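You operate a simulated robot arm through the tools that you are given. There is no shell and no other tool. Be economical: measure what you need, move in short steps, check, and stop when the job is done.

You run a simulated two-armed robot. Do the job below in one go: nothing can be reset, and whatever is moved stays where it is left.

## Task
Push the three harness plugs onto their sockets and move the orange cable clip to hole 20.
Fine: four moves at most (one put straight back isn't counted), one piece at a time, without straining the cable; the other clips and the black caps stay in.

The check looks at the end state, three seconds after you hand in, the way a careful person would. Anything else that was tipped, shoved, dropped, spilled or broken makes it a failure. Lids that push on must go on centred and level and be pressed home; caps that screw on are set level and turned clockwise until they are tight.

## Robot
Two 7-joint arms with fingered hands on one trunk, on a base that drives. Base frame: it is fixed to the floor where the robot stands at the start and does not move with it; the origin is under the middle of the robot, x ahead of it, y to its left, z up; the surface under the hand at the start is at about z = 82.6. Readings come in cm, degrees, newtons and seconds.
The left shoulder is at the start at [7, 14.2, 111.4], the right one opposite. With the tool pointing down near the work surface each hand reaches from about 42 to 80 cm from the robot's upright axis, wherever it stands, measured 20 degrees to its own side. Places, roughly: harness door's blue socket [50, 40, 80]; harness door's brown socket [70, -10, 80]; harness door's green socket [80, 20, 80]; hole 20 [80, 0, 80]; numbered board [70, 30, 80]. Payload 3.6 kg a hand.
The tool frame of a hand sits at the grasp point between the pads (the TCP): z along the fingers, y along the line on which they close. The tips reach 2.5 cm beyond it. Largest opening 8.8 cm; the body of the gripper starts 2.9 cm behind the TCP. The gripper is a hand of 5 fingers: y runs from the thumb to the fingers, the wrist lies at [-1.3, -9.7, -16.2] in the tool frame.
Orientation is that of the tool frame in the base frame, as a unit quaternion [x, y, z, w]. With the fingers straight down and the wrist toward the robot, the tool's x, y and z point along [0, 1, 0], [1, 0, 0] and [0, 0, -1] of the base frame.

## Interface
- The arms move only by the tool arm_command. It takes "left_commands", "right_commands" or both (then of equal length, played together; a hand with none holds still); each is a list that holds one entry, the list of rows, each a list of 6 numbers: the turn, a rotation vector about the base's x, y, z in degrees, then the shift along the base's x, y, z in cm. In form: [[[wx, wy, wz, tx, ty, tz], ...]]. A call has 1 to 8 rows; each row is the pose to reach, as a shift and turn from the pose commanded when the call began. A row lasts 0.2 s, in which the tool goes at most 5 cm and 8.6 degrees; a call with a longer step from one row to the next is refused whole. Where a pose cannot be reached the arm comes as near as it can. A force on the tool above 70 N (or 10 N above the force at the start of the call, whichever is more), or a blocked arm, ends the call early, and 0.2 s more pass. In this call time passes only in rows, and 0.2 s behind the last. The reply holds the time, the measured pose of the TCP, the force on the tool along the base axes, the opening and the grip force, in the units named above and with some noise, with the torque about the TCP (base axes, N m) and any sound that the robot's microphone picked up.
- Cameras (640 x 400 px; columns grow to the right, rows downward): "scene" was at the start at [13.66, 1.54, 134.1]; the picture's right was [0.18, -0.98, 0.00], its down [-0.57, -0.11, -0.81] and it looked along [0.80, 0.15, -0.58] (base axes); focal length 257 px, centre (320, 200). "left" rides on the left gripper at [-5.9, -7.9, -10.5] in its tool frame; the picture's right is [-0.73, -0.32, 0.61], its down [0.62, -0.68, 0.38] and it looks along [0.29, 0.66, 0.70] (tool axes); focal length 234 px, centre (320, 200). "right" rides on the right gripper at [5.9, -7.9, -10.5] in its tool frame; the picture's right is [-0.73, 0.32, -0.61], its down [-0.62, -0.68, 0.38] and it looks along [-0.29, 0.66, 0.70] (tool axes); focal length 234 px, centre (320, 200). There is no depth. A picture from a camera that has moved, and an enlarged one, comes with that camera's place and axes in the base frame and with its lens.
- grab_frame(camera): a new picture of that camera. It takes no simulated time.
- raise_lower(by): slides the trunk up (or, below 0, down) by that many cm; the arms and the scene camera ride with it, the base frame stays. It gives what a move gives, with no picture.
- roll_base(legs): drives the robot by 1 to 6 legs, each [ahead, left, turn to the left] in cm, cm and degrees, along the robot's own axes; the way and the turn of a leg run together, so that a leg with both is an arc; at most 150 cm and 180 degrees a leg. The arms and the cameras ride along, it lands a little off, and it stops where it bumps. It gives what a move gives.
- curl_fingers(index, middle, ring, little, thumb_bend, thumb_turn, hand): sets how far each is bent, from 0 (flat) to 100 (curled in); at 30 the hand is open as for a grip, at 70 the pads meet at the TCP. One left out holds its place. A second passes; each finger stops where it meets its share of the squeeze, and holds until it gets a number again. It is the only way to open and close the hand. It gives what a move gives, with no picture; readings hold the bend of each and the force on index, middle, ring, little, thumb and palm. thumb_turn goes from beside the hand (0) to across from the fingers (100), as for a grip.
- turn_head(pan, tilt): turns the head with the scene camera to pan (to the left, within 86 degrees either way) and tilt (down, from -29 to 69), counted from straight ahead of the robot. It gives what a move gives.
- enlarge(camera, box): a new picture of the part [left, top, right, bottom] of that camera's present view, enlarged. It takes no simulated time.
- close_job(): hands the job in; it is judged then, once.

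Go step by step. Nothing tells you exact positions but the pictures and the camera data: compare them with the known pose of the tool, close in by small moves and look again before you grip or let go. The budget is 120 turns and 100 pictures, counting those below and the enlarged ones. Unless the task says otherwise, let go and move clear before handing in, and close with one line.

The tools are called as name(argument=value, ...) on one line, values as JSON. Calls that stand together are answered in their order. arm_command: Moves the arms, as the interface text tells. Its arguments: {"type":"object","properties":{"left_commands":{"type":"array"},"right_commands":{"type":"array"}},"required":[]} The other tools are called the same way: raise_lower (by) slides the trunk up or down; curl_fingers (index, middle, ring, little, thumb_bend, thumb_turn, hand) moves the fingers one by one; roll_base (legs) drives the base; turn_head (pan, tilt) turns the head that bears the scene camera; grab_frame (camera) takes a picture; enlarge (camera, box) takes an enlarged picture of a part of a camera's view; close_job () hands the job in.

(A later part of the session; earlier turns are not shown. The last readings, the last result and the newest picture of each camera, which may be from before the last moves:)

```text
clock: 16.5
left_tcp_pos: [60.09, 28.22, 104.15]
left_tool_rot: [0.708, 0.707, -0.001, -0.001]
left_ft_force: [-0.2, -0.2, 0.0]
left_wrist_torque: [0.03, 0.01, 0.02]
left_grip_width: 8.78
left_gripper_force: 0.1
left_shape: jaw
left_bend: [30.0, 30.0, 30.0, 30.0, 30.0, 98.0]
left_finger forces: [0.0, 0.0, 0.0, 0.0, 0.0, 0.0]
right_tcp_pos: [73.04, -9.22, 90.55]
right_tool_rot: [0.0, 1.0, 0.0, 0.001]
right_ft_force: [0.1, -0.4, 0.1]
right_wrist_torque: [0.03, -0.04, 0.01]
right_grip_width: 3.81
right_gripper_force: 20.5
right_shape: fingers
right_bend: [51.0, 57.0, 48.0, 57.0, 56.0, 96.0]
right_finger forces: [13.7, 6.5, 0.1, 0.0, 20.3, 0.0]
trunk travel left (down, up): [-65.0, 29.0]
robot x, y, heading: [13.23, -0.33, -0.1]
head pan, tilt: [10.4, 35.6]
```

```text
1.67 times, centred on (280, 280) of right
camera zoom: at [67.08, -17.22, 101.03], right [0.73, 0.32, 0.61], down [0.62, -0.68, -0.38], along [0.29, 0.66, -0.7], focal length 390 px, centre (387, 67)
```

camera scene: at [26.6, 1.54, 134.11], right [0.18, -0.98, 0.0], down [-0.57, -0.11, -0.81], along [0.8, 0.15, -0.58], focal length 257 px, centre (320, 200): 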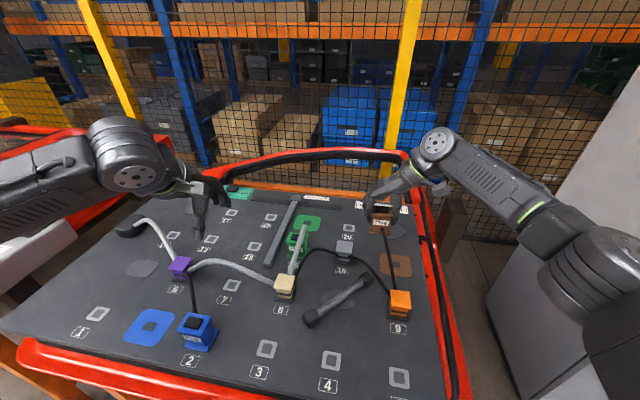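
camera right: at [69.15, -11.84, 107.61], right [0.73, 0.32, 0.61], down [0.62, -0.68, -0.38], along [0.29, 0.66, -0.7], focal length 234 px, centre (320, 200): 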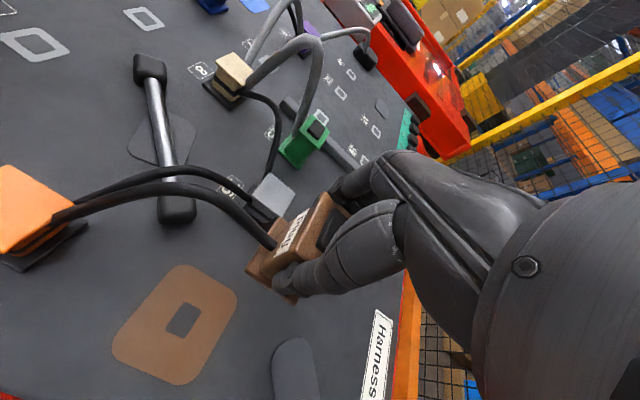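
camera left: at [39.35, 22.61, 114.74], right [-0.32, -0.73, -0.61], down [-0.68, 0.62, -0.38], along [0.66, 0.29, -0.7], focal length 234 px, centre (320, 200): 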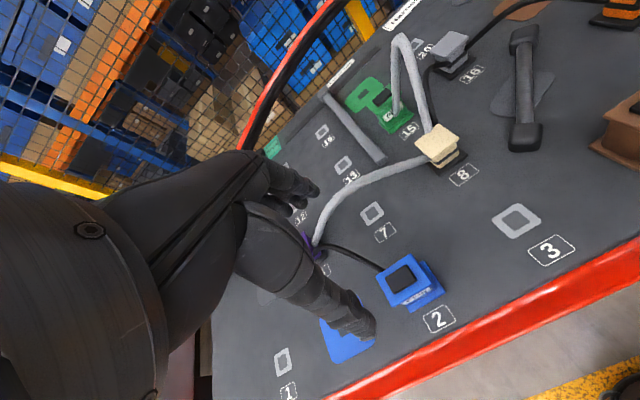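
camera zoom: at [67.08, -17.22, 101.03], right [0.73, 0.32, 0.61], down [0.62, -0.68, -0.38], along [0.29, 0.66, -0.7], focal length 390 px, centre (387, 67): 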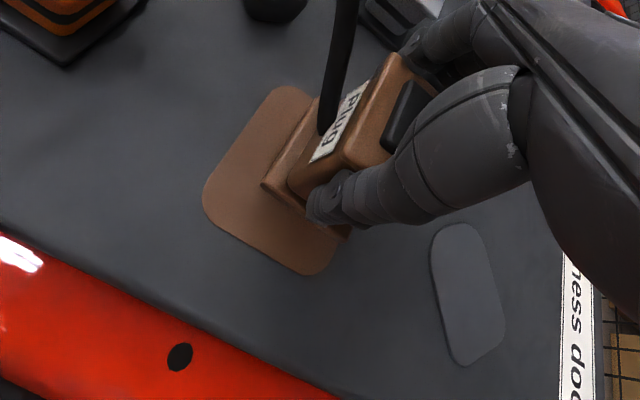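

The plug is close to centred over the socket. I'll zoom in tightly to measure the offset from the socket before lowering.

enlarge(camera="scene", box=[380, 225, 450, 285])

enlarge(camera="right", box=[220, 180, 330, 340])

```text
6.67 times, centred on (415, 255) of scene
camera zoom: at [26.71, 1.59, 134.09], right [0.18, -0.98, 0.0], down [-0.57, -0.11, -0.81], along [0.8, 0.15, -0.58], focal length 1716 px, centre (-313, -167)
```

zoom: 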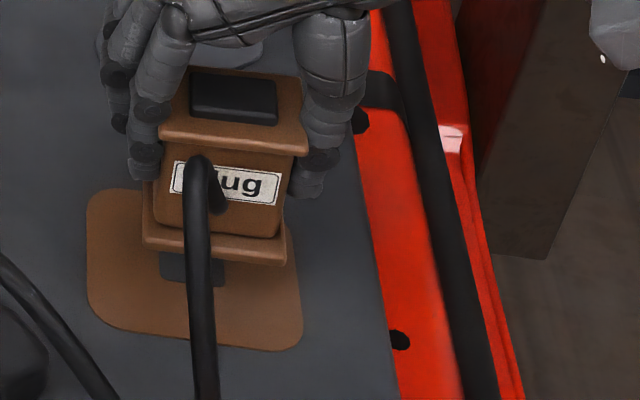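

```text
2.50 times, centred on (275, 260) of right
camera zoom: at [67.08, -17.22, 101.03], right [0.73, 0.32, 0.61], down [0.62, -0.68, -0.38], along [0.29, 0.66, -0.7], focal length 585 px, centre (432, 50)
```

zoom: 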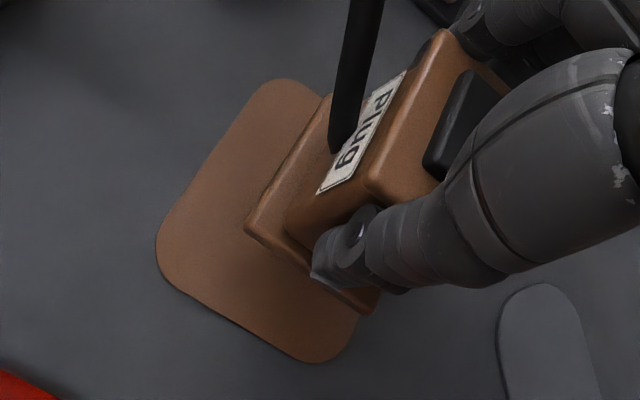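

The plug's underside centre is about y=-9.5 against a socket centre of y≈-9.25, and x agrees within a couple of millimetres. I'll shift +0.2 in y, lower to about 1 cm above the board and look again.

arm_command(right_commands=[[[0, 0, 0, 0, 0.2, -0.8], [0, 0, 0, 0, 0.2, -1.8]]])

enlarge(camera="scene", box=[380, 225, 450, 285])

enlarge(camera="right", box=[220, 180, 330, 340])

```text
clock: 17.1
left_tcp_pos: [60.11, 28.17, 104.17]
left_tool_rot: [0.708, 0.707, 0.0, 0.0]
left_ft_force: [0.0, 0.3, 0.3]
left_wrist_torque: [-0.02, -0.02, 0.0]
left_grip_width: 8.78
left_gripper_force: 0.0
left_shape: jaw
left_bend: [30.0, 30.0, 30.0, 30.0, 30.0, 98.0]
left_finger forces: [0.1, 0.0, 0.0, 0.0, 0.1, 0.0]
right_tcp_pos: [73.02, -9.11, 88.75]
right_tool_rot: [-0.001, 1.0, -0.001, 0.0]
right_ft_force: [0.4, 0.4, 0.0]
right_wrist_torque: [-0.03, 0.0, 0.02]
right_grip_width: 3.79
right_gripper_force: 20.3
right_shape: fingers
right_bend: [51.0, 57.0, 48.0, 57.0, 56.0, 96.0]
right_finger forces: [13.8, 6.5, 0.0, 0.1, 20.2, 0.0]
trunk travel left (down, up): [-65.0, 29.0]
robot x, y, heading: [12.92, -0.18, -0.1]
head pan, tilt: [10.4, 35.6]
```

```text
6.67 times, centred on (415, 255) of scene
camera zoom: at [26.66, 1.52, 134.1], right [0.18, -0.98, 0.0], down [-0.57, -0.11, -0.81], along [0.8, 0.15, -0.58], focal length 1716 px, centre (-313, -167)
```

zoom: 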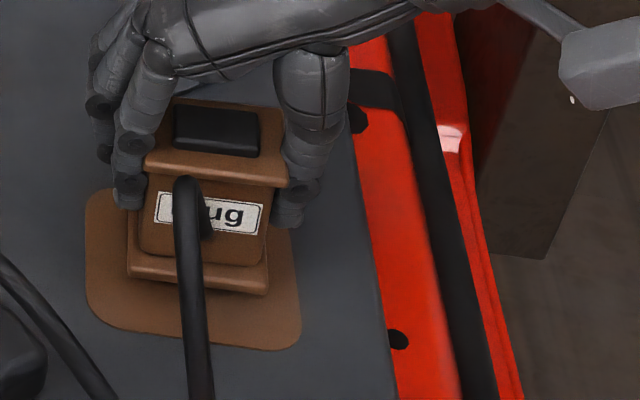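

```text
2.50 times, centred on (275, 260) of right
camera zoom: at [67.19, -17.0, 99.28], right [0.73, 0.32, 0.61], down [0.62, -0.68, -0.38], along [0.29, 0.66, -0.7], focal length 585 px, centre (432, 50)
```

zoom: 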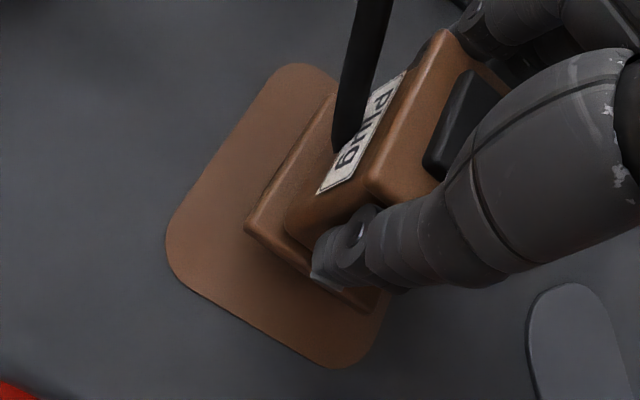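

The alignment now agrees within about 1–2 mm, so I'll lower in small steps and press home while watching the force and listening for a click.

arm_command(right_commands=[[[0, 0, 0, 0, 0, -0.4], [0, 0, 0, 0, 0, -0.8], [0, 0, 0, 0, 0, -1.1], [0, 0, 0, 0, 0, -1.3], [0, 0, 0, 0, 0, -1.5]]])

enlarge(camera="scene", box=[380, 225, 450, 285])

```text
clock: 18.3
left_tcp_pos: [59.85, 28.2, 104.39]
left_tool_rot: [0.707, 0.707, 0.0, 0.001]
left_ft_force: [-0.1, 0.7, 0.7]
left_wrist_torque: [-0.02, 0.01, 0.02]
left_grip_width: 8.76
left_gripper_force: 0.1
left_shape: jaw
left_bend: [30.0, 30.0, 30.0, 30.0, 30.0, 98.0]
left_finger forces: [0.0, 0.0, 0.1, 0.0, 0.1, 0.1]
right_tcp_pos: [72.97, -9.06, 87.6]
right_tool_rot: [0.001, 1.0, 0.001, 0.002]
right_ft_force: [-3.0, -3.6, 12.3]
right_wrist_torque: [0.41, 0.05, 0.08]
right_grip_width: 3.8
right_gripper_force: 21.5
right_shape: fingers
right_bend: [52.0, 57.0, 48.0, 57.0, 56.0, 95.0]
right_finger forces: [11.6, 7.7, 0.1, 0.0, 23.2, 0.0]
trunk travel left (down, up): [-65.0, 29.0]
robot x, y, heading: [13.06, 0.34, 0.1]
head pan, tilt: [10.4, 35.6]
```

```text
6.67 times, centred on (415, 255) of scene
camera zoom: at [26.33, 1.47, 134.15], right [0.18, -0.98, 0.0], down [-0.57, -0.1, -0.81], along [0.8, 0.15, -0.58], focal length 1716 px, centre (-313, -167)
```

zoom: 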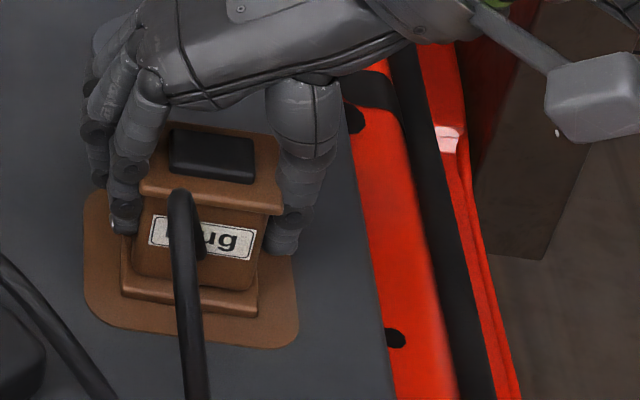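

Contact is at 12 N with the plug about at seating height and no click yet. I'll press a little harder.

arm_command(right_commands=[[[0, 0, 0, 0, 0, -0.3], [0, 0, 0, 0, 0, -0.6], [0, 0, 0, 0, 0, -0.9], [0, 0, 0, 0, 0, -1.2]]])

enlarge(camera="scene", box=[380, 225, 450, 285])

```text
clock: 19.3
left_tcp_pos: [59.71, 28.27, 104.53]
left_tool_rot: [0.707, 0.707, 0.002, 0.002]
left_ft_force: [0.2, -0.5, 0.4]
left_wrist_torque: [0.0, 0.0, 0.01]
left_grip_width: 8.76
left_gripper_force: 0.1
left_shape: jaw
left_bend: [30.0, 30.0, 30.0, 30.0, 30.0, 98.0]
left_finger forces: [0.0, 0.0, 0.0, 0.0, 0.1, 0.1]
right_tcp_pos: [72.79, -9.0, 86.6]
right_tool_rot: [0.0, 1.0, 0.001, 0.004]
right_ft_force: [3.1, -4.6, 38.6]
right_wrist_torque: [0.24, 0.11, 0.02]
right_grip_width: 3.77
right_gripper_force: 26.3
right_shape: fingers
right_bend: [53.0, 57.0, 48.0, 57.0, 60.0, 96.0]
right_finger forces: [16.0, 7.6, 0.0, 0.0, 28.4, 0.0]
trunk travel left (down, up): [-65.0, 29.0]
robot x, y, heading: [12.95, 0.24, 0.0]
head pan, tilt: [10.4, 35.6]
```

```text
6.67 times, centred on (415, 255) of scene
camera zoom: at [26.02, 1.51, 134.19], right [0.18, -0.98, 0.0], down [-0.57, -0.11, -0.82], along [0.8, 0.15, -0.58], focal length 1716 px, centre (-313, -167)
```

zoom: 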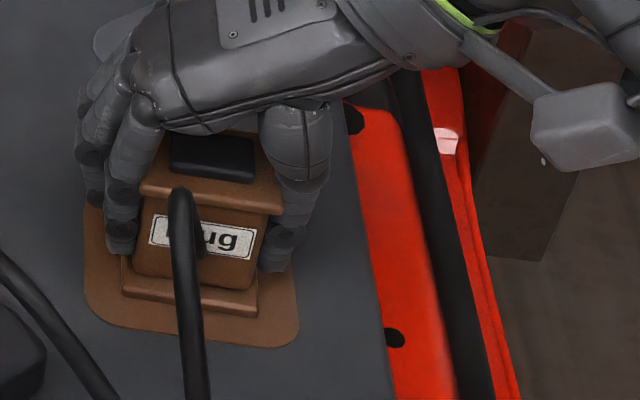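

The fingers slipped 1 cm down the plug at about 38 N while the plug itself did not move, so it seems seated. I'll open the hand, rise clear and check height and level.

curl_fingers(hand="right", index=42, middle=42, thumb_bend=42)

arm_command(right_commands=[[[0, 0, 0, 0, 0, 2], [0, 0, 0, 0, 0, 5], [0, 0, 0, 0, 0, 9], [0, 0, 0, 0, -4, 10], [0, 0, 0, 0, -7, 10]]])

enlarge(camera="scene", box=[360, 200, 450, 285])

grab_frame(camera="right")

```text
clock: 20.3
left_tcp_pos: [59.91, 28.16, 104.3]
left_tool_rot: [0.707, 0.707, 0.0, 0.0]
left_ft_force: [-0.9, 0.6, 0.2]
left_wrist_torque: [0.01, 0.03, -0.02]
left_grip_width: 8.78
left_gripper_force: 0.0
left_shape: jaw
left_bend: [30.0, 30.0, 30.0, 30.0, 30.0, 98.0]
left_finger forces: [0.1, 0.0, 0.1, 0.0, 0.0, 0.0]
right_tcp_pos: [72.99, -9.06, 86.04]
right_tool_rot: [0.0, 1.0, 0.001, 0.0]
right_ft_force: [-3.3, -5.0, 0.5]
right_wrist_torque: [0.08, -0.08, -0.11]
right_grip_width: 6.26
right_gripper_force: 3.1
right_shape: fingers
right_bend: [42.0, 42.0, 48.0, 57.0, 42.0, 96.0]
right_finger forces: [0.2, 0.0, 0.0, 0.1, 5.0, 0.0]
trunk travel left (down, up): [-65.0, 29.0]
robot x, y, heading: [12.9, -0.09, -0.2]
head pan, tilt: [10.4, 35.6]
```

```text
clock: 21.5
left_tcp_pos: [59.98, 28.14, 104.3]
left_tool_rot: [0.708, 0.706, 0.0, 0.0]
left_ft_force: [0.7, 0.2, 0.4]
left_wrist_torque: [-0.02, 0.01, -0.06]
left_grip_width: 8.77
left_gripper_force: 0.0
left_shape: jaw
left_bend: [30.0, 30.0, 30.0, 30.0, 30.0, 98.0]
left_finger forces: [0.0, 0.1, 0.0, 0.0, 0.0, 0.1]
right_tcp_pos: [72.92, -16.2, 95.99]
right_tool_rot: [0.0, 1.0, 0.001, 0.0]
right_ft_force: [0.6, 0.4, -0.4]
right_wrist_torque: [-0.02, -0.02, -0.02]
right_grip_width: 5.94
right_gripper_force: 0.1
right_shape: fingers
right_bend: [42.0, 42.0, 48.0, 57.0, 42.0, 97.0]
right_finger forces: [0.0, 0.1, 0.0, 0.0, 0.0, 0.0]
trunk travel left (down, up): [-65.0, 29.0]
robot x, y, heading: [13.44, -0.27, -0.2]
head pan, tilt: [10.4, 35.6]
```

```text
4.71 times, centred on (405, 242) of scene
camera zoom: at [26.63, 1.47, 134.1], right [0.18, -0.98, 0.0], down [-0.57, -0.1, -0.81], along [0.8, 0.15, -0.58], focal length 1211 px, centre (-80, 0)
```

zoom: 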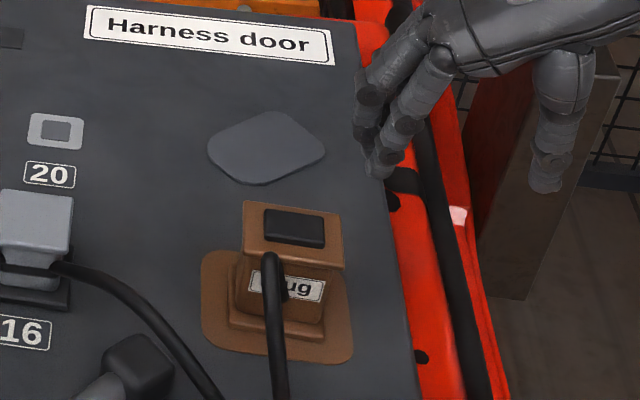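

```text
57 pictures are left
camera right: at [67.06, -24.03, 106.51], right [0.73, 0.32, 0.61], down [0.62, -0.68, -0.38], along [0.29, 0.66, -0.7], focal length 234 px, centre (320, 200)
```

right: 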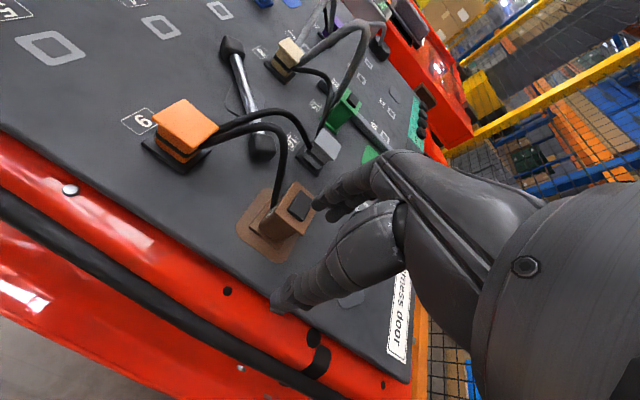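

The brown plug is centred at about (72.9, -9.2) with its top at z≈88.5, so it is fully down and level. Before taking the orange clip I'll test whether curling the outer three fingers gets them out of the cables' way. I'll also look down to check base clearance for driving further.

curl_fingers(hand="right", ring=100, little=100)

enlarge(camera="scene", box=[400, 170, 500, 260])

turn_head(pan=0, tilt=69)

grab_frame(camera="scene")

```text
clock: 22.5
left_tcp_pos: [60.13, 28.3, 104.33]
left_tool_rot: [0.707, 0.707, 0.0, 0.0]
left_ft_force: [-0.2, -0.6, 0.5]
left_wrist_torque: [0.01, 0.03, 0.0]
left_grip_width: 8.77
left_gripper_force: 0.1
left_shape: jaw
left_bend: [30.0, 30.0, 30.0, 30.0, 30.0, 98.0]
left_finger forces: [0.1, 0.0, 0.0, 0.0, 0.0, 0.0]
right_tcp_pos: [72.94, -15.98, 95.98]
right_tool_rot: [0.0, 1.0, 0.001, 0.0]
right_ft_force: [-1.0, -0.5, -0.1]
right_wrist_torque: [0.0, 0.02, 0.02]
right_grip_width: 5.95
right_gripper_force: 0.1
right_shape: fingers
right_bend: [42.0, 42.0, 100.0, 100.0, 42.0, 97.0]
right_finger forces: [0.0, 0.0, 0.0, 0.0, 0.0, 0.1]
trunk travel left (down, up): [-65.0, 29.0]
robot x, y, heading: [12.74, -0.07, 0.0]
head pan, tilt: [10.4, 35.6]
```

```text
4.44 times, centred on (450, 215) of scene
camera zoom: at [26.64, 1.52, 134.1], right [0.18, -0.98, 0.0], down [-0.57, -0.11, -0.81], along [0.8, 0.15, -0.58], focal length 1144 px, centre (-258, 133)
```

zoom: 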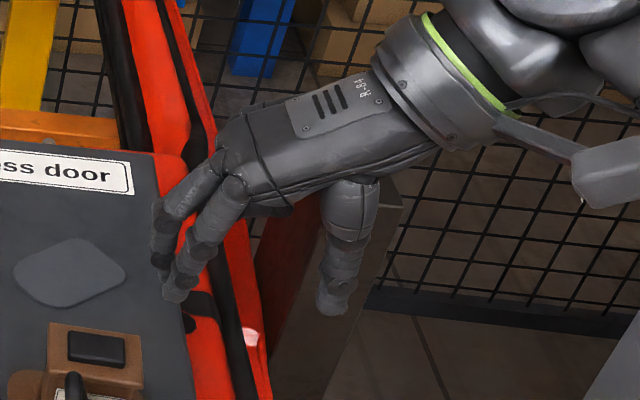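

```text
clock: 23.5
left_tcp_pos: [60.12, 28.36, 104.21]
left_tool_rot: [0.707, 0.707, 0.0, 0.0]
left_ft_force: [0.5, 0.3, -0.5]
left_wrist_torque: [0.01, 0.03, -0.02]
left_grip_width: 8.77
left_gripper_force: 0.0
left_shape: jaw
left_bend: [30.0, 30.0, 30.0, 30.0, 30.0, 98.0]
left_finger forces: [0.1, 0.0, 0.0, 0.1, 0.0, 0.2]
right_tcp_pos: [72.9, -16.1, 95.93]
right_tool_rot: [0.0, 1.0, -0.001, 0.001]
right_ft_force: [0.5, 0.3, 0.5]
right_wrist_torque: [0.03, 0.02, 0.03]
right_grip_width: 5.94
right_gripper_force: 0.0
right_shape: fingers
right_bend: [42.0, 42.0, 100.0, 100.0, 42.0, 97.0]
right_finger forces: [0.1, 0.1, 0.0, 0.1, 0.0, 0.0]
trunk travel left (down, up): [-65.0, 29.0]
robot x, y, heading: [12.89, -0.22, -0.1]
head pan, tilt: [0.0, 68.8]
```

```text
55 pictures are left
camera scene: at [23.61, -0.06, 129.84], right [0.0, -1.0, 0.0], down [-0.93, 0.0, -0.36], along [0.36, 0.0, -0.93], focal length 257 px, centre (320, 200)
```

scene: 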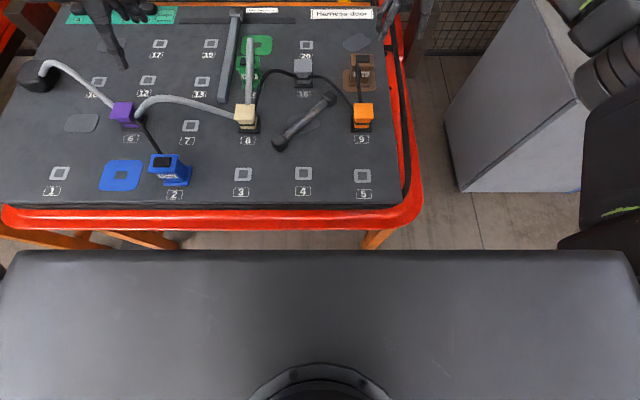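

The dark slab in front is just the robot's own chest, but the table leg near (41, -13) makes driving further risky. With the wrist toward the robot the arm reaches further, so I'll turn the right hand back and test whether it reaches hole 20 from here while empty.

curl_fingers(hand="right", index=42, middle=42, ring=42, little=42, thumb_bend=42)

arm_command(right_commands=[[[0, 0, -8.5, 0, 0, 3], [0, 0, -17, 0, 1, 6], [0, 0, -25.5, 0, 2, 6], [0, 0, -34, 0, 3, 6], [0, 0, -42.5, 0, 4, 6], [0, 0, -51, 0, 5, 6], [0, 0, -59.5, 0, 6, 6], [0, 0, -68, 0, 8, 6]]])

arm_command(right_commands=[[[0, 0, -8.5, 2.5, 2.5, 0], [0, 0, -17, 5, 5, 0], [0, 0, -22, 8, 8, 0], [0, 0, -22, 12, 11.7, 0], [0, 0, -22, 12, 11.7, -5], [0, 0, -22, 12, 11.7, -8.5]]])

grab_frame(camera="scene")

```text
clock: 24.5
left_tcp_pos: [60.03, 28.34, 104.3]
left_tool_rot: [0.707, 0.707, 0.0, 0.0]
left_ft_force: [0.3, -0.3, -0.2]
left_wrist_torque: [-0.02, -0.02, -0.01]
left_grip_width: 8.76
left_gripper_force: 0.0
left_shape: jaw
left_bend: [30.0, 30.0, 30.0, 30.0, 30.0, 98.0]
left_finger forces: [0.0, 0.1, 0.0, 0.0, 0.0, 0.1]
right_tcp_pos: [72.84, -16.02, 95.89]
right_tool_rot: [0.0, 1.0, 0.0, 0.0]
right_ft_force: [0.4, -0.2, -0.2]
right_wrist_torque: [-0.02, -0.02, -0.02]
right_grip_width: 5.94
right_gripper_force: 0.0
right_shape: fingers
right_bend: [42.0, 42.0, 42.0, 42.0, 42.0, 97.0]
right_finger forces: [0.1, 0.1, 0.1, 0.1, 0.0, 0.1]
trunk travel left (down, up): [-65.0, 29.0]
robot x, y, heading: [13.21, -0.12, -0.0]
head pan, tilt: [0.0, 68.8]
```

```text
clock: 26.3
left_tcp_pos: [60.06, 28.31, 104.13]
left_tool_rot: [0.707, 0.707, 0.0, 0.0]
left_ft_force: [-0.6, 1.0, 0.5]
left_wrist_torque: [-0.02, -0.01, -0.04]
left_grip_width: 8.8
left_gripper_force: 0.1
left_shape: jaw
left_bend: [30.0, 30.0, 30.0, 30.0, 30.0, 98.0]
left_finger forces: [0.1, 0.1, 0.1, 0.1, 0.0, 0.0]
right_tcp_pos: [73.06, -7.95, 101.92]
right_tool_rot: [0.56, 0.829, 0.0, 0.001]
right_ft_force: [0.2, 0.0, 0.3]
right_wrist_torque: [-0.04, 0.0, 0.01]
right_grip_width: 5.94
right_gripper_force: 0.1
right_shape: fingers
right_bend: [42.0, 42.0, 42.0, 42.0, 42.0, 97.0]
right_finger forces: [0.1, 0.0, 0.0, 0.2, 0.0, 0.0]
trunk travel left (down, up): [-65.0, 29.0]
robot x, y, heading: [12.79, 0.1, -0.0]
head pan, tilt: [0.0, 68.8]
```

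```text
refused: row 4 steps farther than a row can; nothing moved
```

```text
54 pictures are left
camera scene: at [23.6, 0.06, 129.83], right [0.0, -1.0, 0.0], down [-0.93, 0.0, -0.36], along [0.36, 0.0, -0.93], focal length 257 px, centre (320, 200)
```

scene: 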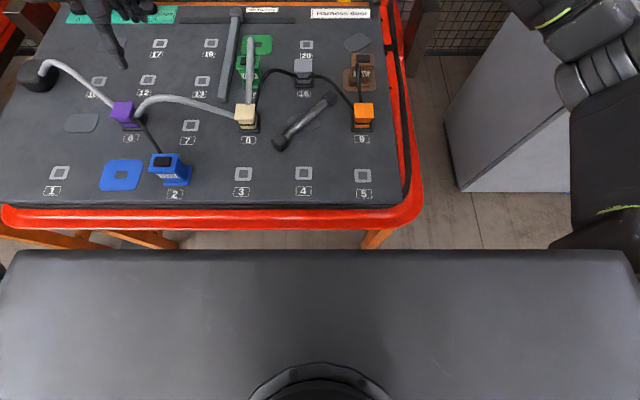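

One row was too long a step, so nothing moved. I'll resend it with smaller steps.

arm_command(right_commands=[[[0, 0, -8.5, 2.5, 2.5, 0], [0, 0, -17, 5, 5, 0], [0, 0, -22, 8, 8, 0], [0, 0, -22, 11, 11, 0], [0, 0, -22, 12, 11.7, -4], [0, 0, -22, 12, 11.7, -8.5]]])

turn_head(pan=0, tilt=45)

grab_frame(camera="scene")

grab_frame(camera="right")

```text
clock: 27.7
left_tcp_pos: [60.11, 28.15, 104.13]
left_tool_rot: [0.707, 0.707, -0.001, -0.001]
left_ft_force: [-0.5, 0.1, 0.5]
left_wrist_torque: [0.04, 0.02, -0.04]
left_grip_width: 8.79
left_gripper_force: 0.1
left_shape: jaw
left_bend: [30.0, 30.0, 30.0, 30.0, 30.0, 98.0]
left_finger forces: [0.1, 0.0, 0.0, 0.0, 0.0, 0.0]
right_tcp_pos: [85.0, 3.78, 93.53]
right_tool_rot: [0.706, 0.708, 0.0, 0.001]
right_ft_force: [-0.5, 0.1, 0.3]
right_wrist_torque: [0.0, -0.02, 0.0]
right_grip_width: 5.93
right_gripper_force: 0.0
right_shape: fingers
right_bend: [42.0, 42.0, 42.0, 42.0, 42.0, 97.0]
right_finger forces: [0.1, 0.0, 0.0, 0.1, 0.1, 0.1]
trunk travel left (down, up): [-65.0, 29.0]
robot x, y, heading: [12.96, -0.18, 0.3]
head pan, tilt: [0.0, 68.8]
```

```text
clock: 28.6
left_tcp_pos: [60.12, 28.25, 104.13]
left_tool_rot: [0.707, 0.707, 0.0, 0.0]
left_ft_force: [0.1, -0.3, 0.5]
left_wrist_torque: [0.0, -0.02, 0.01]
left_grip_width: 8.79
left_gripper_force: 0.1
left_shape: jaw
left_bend: [30.0, 30.0, 30.0, 30.0, 30.0, 98.0]
left_finger forces: [0.0, 0.1, 0.0, 0.1, 0.0, 0.1]
right_tcp_pos: [85.05, 3.74, 93.72]
right_tool_rot: [0.707, 0.707, 0.0, -0.001]
right_ft_force: [0.1, 0.1, -0.1]
right_wrist_torque: [0.01, -0.01, -0.02]
right_grip_width: 5.98
right_gripper_force: 0.1
right_shape: fingers
right_bend: [42.0, 42.0, 42.0, 42.0, 42.0, 97.0]
right_finger forces: [0.1, 0.0, 0.0, 0.1, 0.0, 0.1]
trunk travel left (down, up): [-65.0, 29.0]
robot x, y, heading: [12.95, -0.0, -0.0]
head pan, tilt: [0.0, 45.0]
```

```text
53 pictures are left
camera scene: at [26.14, -0.06, 132.71], right [0.0, -1.0, 0.0], down [-0.71, 0.0, -0.71], along [0.71, 0.0, -0.71], focal length 257 px, centre (320, 200)
```

scene: 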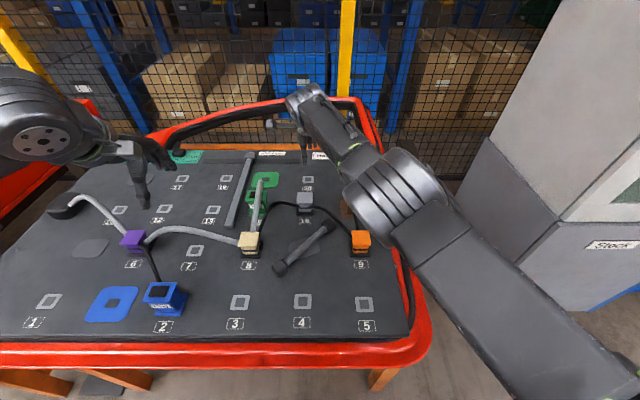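

```text
52 pictures are left
camera right: at [77.04, 9.63, 104.23], right [0.32, -0.73, 0.61], down [-0.68, -0.62, -0.38], along [0.66, -0.29, -0.7], focal length 234 px, centre (320, 200)
```

right: 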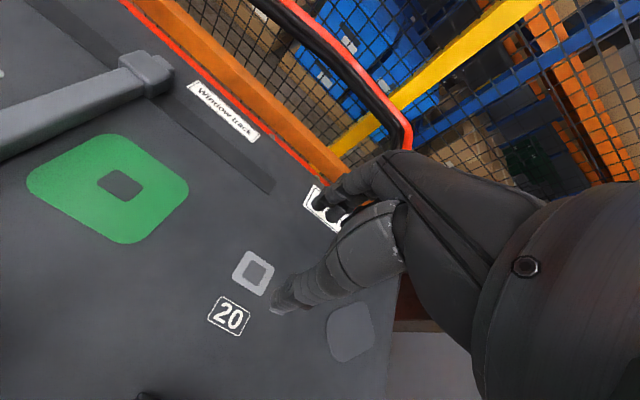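

The hand reaches hole 20, and the hole measures (84.9, 3.7) from here too. Next I'll go to just above the orange clip at about (60.2, -8.9) in this same orientation.

arm_command(right_commands=[[[0, 0, 0, -2, -1, 4], [0, 0, 0, -6, -3, 5], [0, 0, 0, -10, -5, 5], [0, 0, 0, -14, -7.5, 5], [0, 0, 0, -18, -9.5, 5], [0, 0, 0, -22, -11.5, 5], [0, 0, 0, -24.8, -12.6, 3], [0, 0, 0, -24.8, -12.6, -0.5]]])

enlarge(camera="scene", box=[300, 170, 420, 280])

grab_frame(camera="right")

```text
clock: 30.4
left_tcp_pos: [60.24, 28.2, 104.31]
left_tool_rot: [0.707, 0.707, -0.001, -0.001]
left_ft_force: [-0.3, 0.1, -0.8]
left_wrist_torque: [-0.01, 0.0, 0.01]
left_grip_width: 8.77
left_gripper_force: 0.0
left_shape: jaw
left_bend: [30.0, 30.0, 30.0, 30.0, 30.0, 98.0]
left_finger forces: [0.0, 0.1, 0.0, 0.0, 0.0, 0.0]
right_tcp_pos: [85.82, 1.46, 94.23]
right_tool_rot: [0.708, 0.707, -0.002, -0.002]
right_ft_force: [0.1, -0.4, 0.2]
right_wrist_torque: [-0.02, -0.01, -0.04]
right_grip_width: 5.92
right_gripper_force: 0.1
right_shape: fingers
right_bend: [42.0, 42.0, 42.0, 42.0, 42.0, 98.0]
right_finger forces: [0.0, 0.0, 0.0, 0.1, 0.0, 0.1]
right hand out of reach, approached as far as the arm can: row 1, 2, 3, 4, 5, 6, 7, 8
trunk travel left (down, up): [-65.0, 29.0]
robot x, y, heading: [13.04, 0.4, 0.0]
head pan, tilt: [0.0, 45.0]
```

```text
3.64 times, centred on (360, 225) of scene
camera zoom: at [26.34, -0.07, 132.7], right [0.0, -1.0, 0.0], down [-0.71, 0.0, -0.71], along [0.71, 0.0, -0.71], focal length 936 px, centre (174, 109)
```

zoom: 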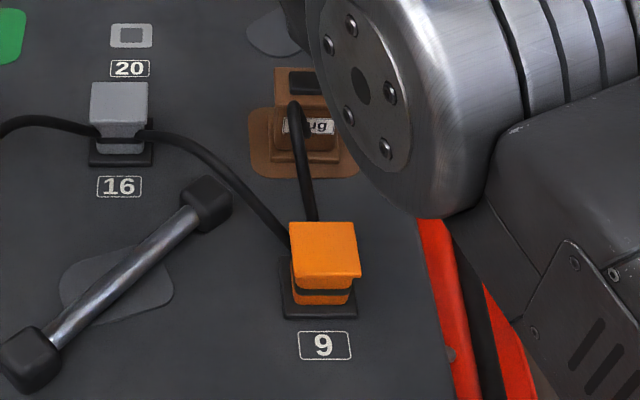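

```text
50 pictures are left
camera right: at [77.97, 7.24, 104.94], right [0.32, -0.73, 0.61], down [-0.68, -0.62, -0.38], along [0.65, -0.29, -0.7], focal length 234 px, centre (320, 200)
```

right: 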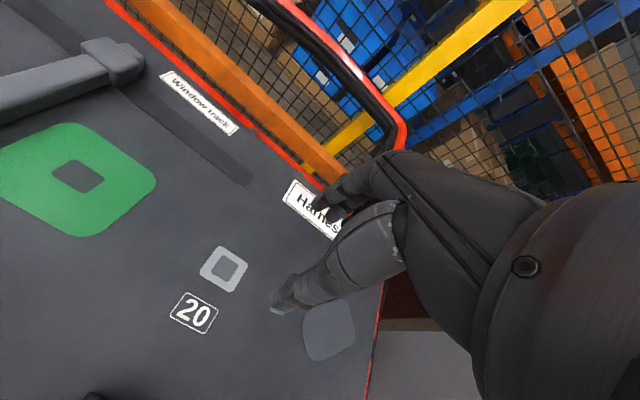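

The arm got stuck near full stretch when lifting and pulling back together. I'll pull straight back in small steps at the same height.

arm_command(right_commands=[[[0, 0, 0, -1, 0, 0], [0, 0, 0, -2.5, 0, 0], [0, 0, 0, -4, 0, 0.5], [0, 0, 0, -6, -0.5, 1]]])

```text
clock: 31.4
left_tcp_pos: [60.05, 28.21, 104.25]
left_tool_rot: [0.707, 0.707, 0.0, -0.001]
left_ft_force: [0.6, 0.9, 0.2]
left_wrist_torque: [0.02, 0.01, 0.0]
left_grip_width: 8.77
left_gripper_force: 0.0
left_shape: jaw
left_bend: [30.0, 30.0, 30.0, 30.0, 30.0, 98.0]
left_finger forces: [0.0, 0.0, 0.1, 0.0, 0.0, 0.0]
right_tcp_pos: [85.38, 2.24, 94.28]
right_tool_rot: [0.707, 0.707, 0.001, 0.001]
right_ft_force: [-0.1, 0.1, -0.6]
right_wrist_torque: [0.01, 0.0, -0.01]
right_grip_width: 5.92
right_gripper_force: 0.0
right_shape: fingers
right_bend: [42.0, 42.0, 42.0, 42.0, 42.0, 98.0]
right_finger forces: [0.0, 0.0, 0.0, 0.0, 0.0, 0.0]
right hand out of reach, approached as far as the arm can: row 1, 2, 3, 4
trunk travel left (down, up): [-65.0, 29.0]
robot x, y, heading: [12.86, 0.19, -0.1]
head pan, tilt: [0.0, 45.0]
```

The arm is stretched straight and cannot start pulling inward. I'll retrace the way it came, with a yaw turn and a sideways move, to bend the elbow.

arm_command(right_commands=[[[0, 0, 5, -1, -2, 0], [0, 0, 10, -2, -4, 0], [0, 0, 15, -4, -6, 1], [0, 0, 20, -6, -8, 2], [0, 0, 22, -9, -9, 4]]])

```text
clock: 32.5
left_tcp_pos: [59.95, 28.24, 104.31]
left_tool_rot: [0.707, 0.707, 0.0, 0.001]
left_ft_force: [-0.2, 0.6, 0.2]
left_wrist_torque: [0.0, -0.02, 0.0]
left_grip_width: 8.76
left_gripper_force: 0.0
left_shape: jaw
left_bend: [30.0, 30.0, 30.0, 30.0, 30.0, 98.0]
left_finger forces: [0.0, 0.0, 0.0, 0.0, 0.1, 0.1]
right_tcp_pos: [87.09, -5.02, 98.96]
right_tool_rot: [0.559, 0.829, 0.0, 0.0]
right_ft_force: [0.7, -0.2, -0.6]
right_wrist_torque: [0.01, 0.0, 0.02]
right_grip_width: 5.94
right_gripper_force: 0.0
right_shape: fingers
right_bend: [42.0, 42.0, 42.0, 42.0, 42.0, 98.0]
right_finger forces: [0.1, 0.0, 0.0, 0.0, 0.0, 0.0]
right hand out of reach, approached as far as the arm can: row 1, 2, 3, 4, 5
trunk travel left (down, up): [-65.0, 29.0]
robot x, y, heading: [12.83, 0.08, -0.1]
head pan, tilt: [0.0, 45.0]
```

It only slides along its reach limit. I'll try a larger inward command at constant height.

arm_command(right_commands=[[[0, 0, 0, -5, 0, 0], [0, 0, 0, -10, 0, 0], [0, 0, 0, -14, 0, 0], [0, 0, 0, -14, 0, 0], [0, 0, 0, -14, 0, 0]]])

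```text
clock: 33.8
left_tcp_pos: [59.96, 28.34, 104.25]
left_tool_rot: [0.707, 0.707, 0.0, 0.001]
left_ft_force: [0.3, -0.9, -0.4]
left_wrist_torque: [0.0, 0.05, 0.0]
left_grip_width: 8.78
left_gripper_force: 0.0
left_shape: jaw
left_bend: [30.0, 30.0, 30.0, 30.0, 30.0, 98.0]
left_finger forces: [0.1, 0.0, 0.0, 0.0, 0.1, 0.0]
right_tcp_pos: [86.37, -1.68, 100.69]
right_tool_rot: [0.559, 0.829, -0.001, -0.001]
right_ft_force: [0.2, -0.5, -0.1]
right_wrist_torque: [-0.03, -0.01, 0.02]
right_grip_width: 5.94
right_gripper_force: 0.0
right_shape: fingers
right_bend: [42.0, 42.0, 42.0, 42.0, 42.0, 98.0]
right_finger forces: [0.1, 0.0, 0.0, 0.1, 0.0, 0.0]
right hand out of reach, approached as far as the arm can: row 1, 2, 3, 4, 5
trunk travel left (down, up): [-65.0, 29.0]
robot x, y, heading: [12.78, 0.24, -0.2]
head pan, tilt: [0.0, 45.0]
```

Still on the limit; the elbow is exactly straight. I'll tilt the tool temporarily, well above everything, to force the elbow to bend while pulling back.

arm_command(right_commands=[[[0, 8, 0, -3, -2, 0], [0, 16, 0, -6, -4, 0], [0, 24, 0, -9, -6, 0], [0, 24, 0, -12, -8, 0], [0, 24, 0, -12, -8, 0]]])

```text
clock: 35.0
left_tcp_pos: [60.05, 28.18, 104.35]
left_tool_rot: [0.707, 0.707, 0.0, 0.0]
left_ft_force: [-0.1, 0.4, 0.2]
left_wrist_torque: [0.0, 0.0, -0.03]
left_grip_width: 8.78
left_gripper_force: 0.1
left_shape: jaw
left_bend: [30.0, 30.0, 30.0, 30.0, 30.0, 98.0]
left_finger forces: [0.0, 0.0, 0.1, 0.1, 0.0, 0.1]
right_tcp_pos: [81.04, -6.37, 99.16]
right_tool_rot: [0.55, 0.815, -0.097, -0.153]
right_ft_force: [0.0, -0.4, 0.2]
right_wrist_torque: [0.0, 0.02, 0.01]
right_grip_width: 5.93
right_gripper_force: 0.0
right_shape: fingers
right_bend: [42.0, 42.0, 42.0, 42.0, 42.0, 98.0]
right_finger forces: [0.0, 0.0, 0.1, 0.0, 0.0, 0.0]
right hand out of reach, approached as far as the arm can: row 1, 2, 3, 4, 5
trunk travel left (down, up): [-65.0, 29.0]
robot x, y, heading: [12.72, -0.28, 0.0]
head pan, tilt: [0.0, 45.0]
```

It stayed at the limit. Tilting the other way brings the wrist inward, so I'll try that.

arm_command(right_commands=[[[0, -8, 0, 0, 0, 0], [0, -16, 0, 0, 0, 0], [0, -24, 0, 0, 0, 0], [0, -32, 0, 0, 0, 0], [0, -40, 0, -2, 0, 1], [0, -48, 0, -4, 0, 2]]])

grab_frame(camera="scene")

```text
clock: 36.4
left_tcp_pos: [59.96, 28.32, 104.26]
left_tool_rot: [0.707, 0.707, 0.0, 0.0]
left_ft_force: [0.1, 0.2, -0.2]
left_wrist_torque: [0.01, 0.01, 0.02]
left_grip_width: 8.77
left_gripper_force: 0.0
left_shape: jaw
left_bend: [30.0, 30.0, 30.0, 30.0, 30.0, 98.0]
left_finger forces: [0.0, 0.0, 0.1, 0.0, 0.0, 0.0]
right_tcp_pos: [93.49, -3.13, 102.26]
right_tool_rot: [0.542, 0.807, 0.134, 0.194]
right_ft_force: [0.2, 0.1, -0.9]
right_wrist_torque: [-0.04, 0.02, -0.04]
right_grip_width: 5.93
right_gripper_force: 0.0
right_shape: fingers
right_bend: [42.0, 42.0, 42.0, 42.0, 42.0, 98.0]
right_finger forces: [0.0, 0.1, 0.0, 0.0, 0.0, 0.1]
right hand out of reach, approached as far as the arm can: row 1, 2, 3, 4, 5, 6
trunk travel left (down, up): [-65.0, 29.0]
robot x, y, heading: [12.84, -0.06, 0.1]
head pan, tilt: [0.0, 45.0]
```

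```text
49 pictures are left
camera scene: at [26.14, 0.01, 132.72], right [0.0, -1.0, 0.0], down [-0.71, 0.0, -0.71], along [0.71, 0.0, -0.71], focal length 257 px, centre (320, 200)
```

scene: 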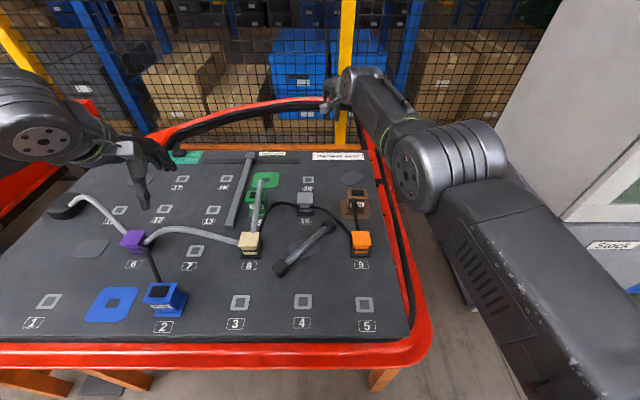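

The elbow posture has changed and looks bent now. I'll pull straight back while returning the tool to vertical.

arm_command(right_commands=[[[0, 0, 0, -4, -1, 0], [0, 0, 0, -8, -2, 0], [0, 0, 0, -12, -3, 0], [0, 0, 0, -16, -4, 0], [0, 0, 0, -20, -5, 0]]])

```text
clock: 37.5
left_tcp_pos: [60.04, 28.26, 104.25]
left_tool_rot: [0.707, 0.707, 0.001, -0.001]
left_ft_force: [-0.4, 0.2, -1.1]
left_wrist_torque: [-0.01, -0.02, -0.01]
left_grip_width: 8.77
left_gripper_force: 0.0
left_shape: jaw
left_bend: [30.0, 30.0, 30.0, 30.0, 30.0, 98.0]
left_finger forces: [0.1, 0.0, 0.0, 0.0, 0.0, 0.1]
right_tcp_pos: [93.51, -4.15, 102.74]
right_tool_rot: [0.543, 0.806, 0.135, 0.192]
right_ft_force: [0.2, 0.4, 0.0]
right_wrist_torque: [-0.01, 0.0, 0.02]
right_grip_width: 5.92
right_gripper_force: 0.0
right_shape: fingers
right_bend: [42.0, 42.0, 42.0, 42.0, 42.0, 98.0]
right_finger forces: [0.0, 0.1, 0.0, 0.0, 0.1, 0.0]
right hand out of reach, approached as far as the arm can: row 1, 2, 3, 4, 5
trunk travel left (down, up): [-65.0, 29.0]
robot x, y, heading: [12.74, 0.07, 0.3]
head pan, tilt: [0.0, 45.0]
```

I'll lift the hand high, away from the table. With the tool still pointing down, the wrist has to run into its range there, which should break the straight-elbow pose safely.

arm_command(right_commands=[[[0, 6, 0, -2, 0, 4], [0, 12, 0, -4, 0, 8], [0, 18, 0, -6, 0, 12], [0, 24, 0, -8, 0, 16], [0, 24, 0, -10, 0, 20], [0, 24, 0, -13, 0, 24], [0, 24, 0, -16, 0, 28], [0, 24, 0, -19, 0, 32]]])

arm_command(right_commands=[[[0, 0, 0, -4, 0, 0], [0, 0, 0, -8, 0, 0], [0, 0, 0, -12, 0, 0], [0, 0, 0, -16, 0, 0]]])

grab_frame(camera="scene")

```text
clock: 39.4
left_tcp_pos: [59.79, 28.29, 104.43]
left_tool_rot: [0.707, 0.707, 0.001, 0.001]
left_ft_force: [-0.1, 0.7, -0.1]
left_wrist_torque: [-0.01, -0.04, 0.03]
left_grip_width: 8.79
left_gripper_force: 0.0
left_shape: jaw
left_bend: [30.0, 30.0, 30.0, 30.0, 30.0, 98.0]
left_finger forces: [0.0, 0.0, 0.0, 0.0, 0.0, 0.0]
right_tcp_pos: [74.98, -1.83, 131.63]
right_tool_rot: [0.556, 0.831, 0.023, 0.02]
right_ft_force: [0.8, -0.4, 0.1]
right_wrist_torque: [0.06, -0.01, 0.0]
right_grip_width: 5.96
right_gripper_force: 0.0
right_shape: fingers
right_bend: [42.0, 42.0, 42.0, 42.0, 42.0, 98.0]
right_finger forces: [0.0, 0.0, 0.0, 0.0, 0.0, 0.0]
right hand out of reach, approached as far as the arm can: row 1, 3, 4, 5, 6, 7, 8
trunk travel left (down, up): [-65.0, 29.0]
robot x, y, heading: [12.77, 0.01, 0.1]
head pan, tilt: [0.0, 45.0]
```

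```text
clock: 40.4
left_tcp_pos: [59.85, 28.23, 104.37]
left_tool_rot: [0.707, 0.707, 0.001, 0.001]
left_ft_force: [0.0, 0.3, 0.7]
left_wrist_torque: [0.04, -0.01, 0.02]
left_grip_width: 8.74
left_gripper_force: 0.0
left_shape: jaw
left_bend: [30.0, 30.0, 30.0, 30.0, 30.0, 98.0]
left_finger forces: [0.0, 0.1, 0.1, 0.0, 0.1, 0.0]
right_tcp_pos: [59.33, -2.17, 131.75]
right_tool_rot: [0.558, 0.829, 0.019, 0.022]
right_ft_force: [0.0, 0.5, -0.2]
right_wrist_torque: [-0.01, 0.0, -0.01]
right_grip_width: 5.94
right_gripper_force: 0.1
right_shape: fingers
right_bend: [42.0, 42.0, 42.0, 42.0, 42.0, 98.0]
right_finger forces: [0.1, 0.1, 0.0, 0.0, 0.0, 0.0]
trunk travel left (down, up): [-65.0, 29.0]
robot x, y, heading: [12.94, 0.19, 0.2]
head pan, tilt: [0.0, 45.0]
```

```text
48 pictures are left
camera scene: at [25.92, -0.13, 132.74], right [0.0, -1.0, 0.0], down [-0.71, 0.0, -0.71], along [0.71, 0.0, -0.71], focal length 257 px, centre (320, 200)
```

scene: 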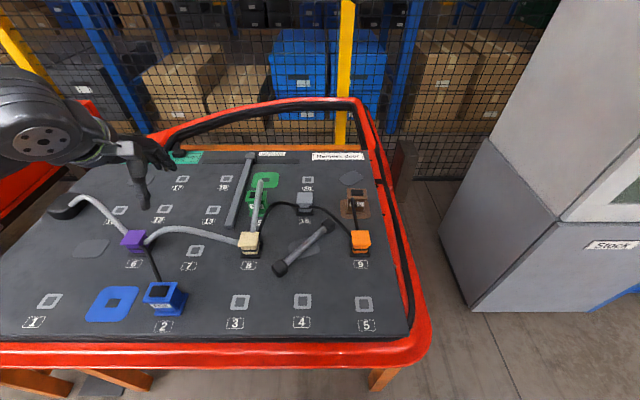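

The right arm is free again and parked high. From here the blue plug is in good range of the left hand, so I'll do blue next. I'll turn the left hand as the mirror image (thumb at +y, fingers at -y) and move it above the blue plug.

arm_command(left_commands=[[[0, 0, -8.5, -2, 0, 0], [0, 0, -17, -4, 0, 0], [0, 0, -25.5, -6, 0, 0], [0, 0, -34, -8, 0, 0], [0, 0, -42.5, -10, 0, 0], [0, 0, -51, -12, 0, 0], [0, 0, -59.5, -12.6, 0.3, 0], [0, 0, -68, -12.6, 0.3, 0]]])

arm_command(left_commands=[[[0, 0, -8.5, 0, 0, -2], [0, 0, -17, 0, 0, -4], [0, 0, -22, 0, 0, -5.5]]])

curl_fingers(hand="left", index=42, middle=42, ring=48, little=58, thumb_bend=42)

grab_frame(camera="scene")

grab_frame(camera="left")

```text
clock: 42.1
left_tcp_pos: [47.51, 28.58, 104.27]
left_tool_rot: [0.982, 0.19, 0.0, 0.0]
left_ft_force: [0.5, 0.2, 0.2]
left_wrist_torque: [0.01, 0.01, 0.03]
left_grip_width: 8.77
left_gripper_force: 0.1
left_shape: jaw
left_bend: [30.0, 30.0, 30.0, 30.0, 30.0, 98.0]
left_finger forces: [0.0, 0.1, 0.0, 0.0, 0.1, 0.0]
right_tcp_pos: [59.72, -2.08, 131.63]
right_tool_rot: [0.558, 0.829, 0.018, 0.021]
right_ft_force: [0.5, -0.2, 0.8]
right_wrist_torque: [0.0, -0.03, -0.01]
right_grip_width: 5.97
right_gripper_force: 0.0
right_shape: fingers
right_bend: [42.0, 42.0, 42.0, 42.0, 42.0, 98.0]
right_finger forces: [0.1, 0.0, 0.1, 0.0, 0.0, 0.1]
trunk travel left (down, up): [-65.0, 29.0]
robot x, y, heading: [12.98, 0.08, -0.2]
head pan, tilt: [0.0, 45.0]
```

```text
clock: 43.0
left_tcp_pos: [47.44, 28.51, 99.03]
left_tool_rot: [1.0, -0.001, 0.0, 0.0]
left_ft_force: [-0.3, 0.5, -0.3]
left_wrist_torque: [0.03, -0.01, -0.04]
left_grip_width: 8.77
left_gripper_force: 0.0
left_shape: jaw
left_bend: [30.0, 30.0, 30.0, 30.0, 30.0, 98.0]
left_finger forces: [0.1, 0.0, 0.0, 0.0, 0.0, 0.0]
right_tcp_pos: [59.63, -2.11, 131.59]
right_tool_rot: [0.558, 0.829, 0.018, 0.02]
right_ft_force: [-0.4, -0.1, -0.2]
right_wrist_torque: [-0.02, -0.02, -0.01]
right_grip_width: 5.95
right_gripper_force: 0.1
right_shape: fingers
right_bend: [42.0, 42.0, 42.0, 42.0, 42.0, 98.0]
right_finger forces: [0.0, 0.0, 0.0, 0.0, 0.0, 0.0]
trunk travel left (down, up): [-65.0, 29.0]
robot x, y, heading: [12.95, -0.19, 0.0]
head pan, tilt: [0.0, 45.0]
```

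```text
clock: 44.0
left_tcp_pos: [47.44, 28.54, 98.78]
left_tool_rot: [1.0, 0.0, 0.0, 0.0]
left_ft_force: [0.6, -0.2, 0.0]
left_wrist_torque: [-0.01, 0.0, -0.04]
left_grip_width: 5.98
left_gripper_force: 0.1
left_shape: fingers
left_bend: [42.0, 42.0, 48.0, 57.0, 42.0, 98.0]
left_finger forces: [0.0, 0.0, 0.0, 0.1, 0.1, 0.1]
right_tcp_pos: [59.63, -2.0, 131.71]
right_tool_rot: [0.558, 0.829, 0.018, 0.021]
right_ft_force: [1.1, 0.2, -1.0]
right_wrist_torque: [-0.01, 0.01, -0.03]
right_grip_width: 5.94
right_gripper_force: 0.1
right_shape: fingers
right_bend: [42.0, 42.0, 42.0, 42.0, 42.0, 98.0]
right_finger forces: [0.0, 0.1, 0.0, 0.0, 0.1, 0.0]
trunk travel left (down, up): [-65.0, 29.0]
robot x, y, heading: [13.08, 0.14, 0.0]
head pan, tilt: [0.0, 45.0]
```

```text
47 pictures are left
camera scene: at [26.14, -0.06, 132.72], right [0.0, -1.0, 0.0], down [-0.71, 0.0, -0.71], along [0.71, 0.0, -0.71], focal length 257 px, centre (320, 200)
```

scene: 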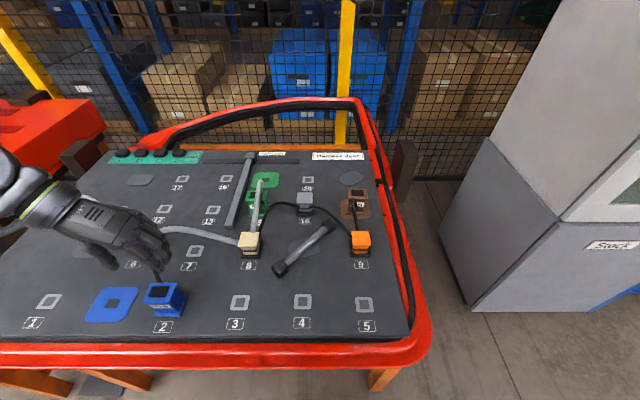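

```text
46 pictures are left
camera left: at [41.73, 36.49, 109.41], right [-0.73, 0.32, -0.61], down [0.62, 0.68, -0.38], along [0.29, -0.66, -0.7], focal length 234 px, centre (320, 200)
```

left: 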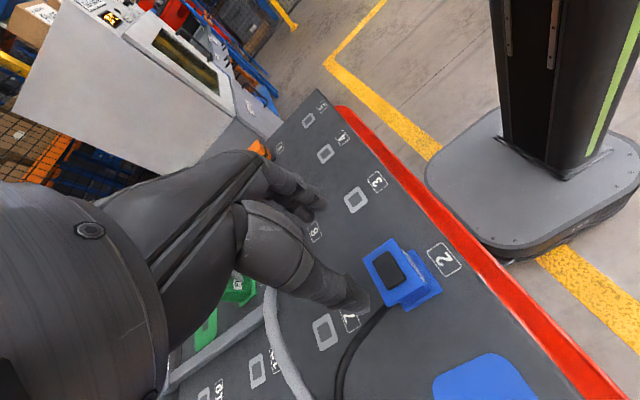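

The base front is at about x=31, low and narrow, so shifting sideways between the table legs later is feasible. I'll zoom in to fix the blue plug's position before descending.

enlarge(camera="scene", box=[80, 240, 200, 330])

enlarge(camera="left", box=[340, 220, 480, 340])

```text
4.44 times, centred on (140, 285) of scene
camera zoom: at [26.14, -0.06, 132.72], right [0.0, -1.0, 0.0], down [-0.71, 0.0, -0.71], along [0.71, 0.0, -0.71], focal length 1144 px, centre (1120, -178)
```

zoom: 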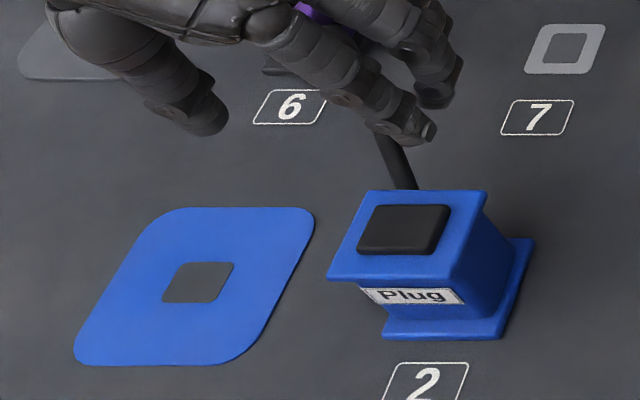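

```text
3.33 times, centred on (410, 280) of left
camera zoom: at [41.73, 36.49, 109.41], right [-0.73, 0.32, -0.61], down [0.62, 0.68, -0.38], along [0.29, -0.66, -0.7], focal length 781 px, centre (20, -67)
```

zoom: 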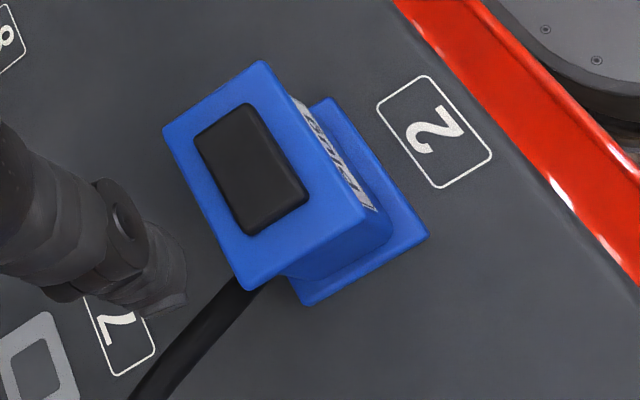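

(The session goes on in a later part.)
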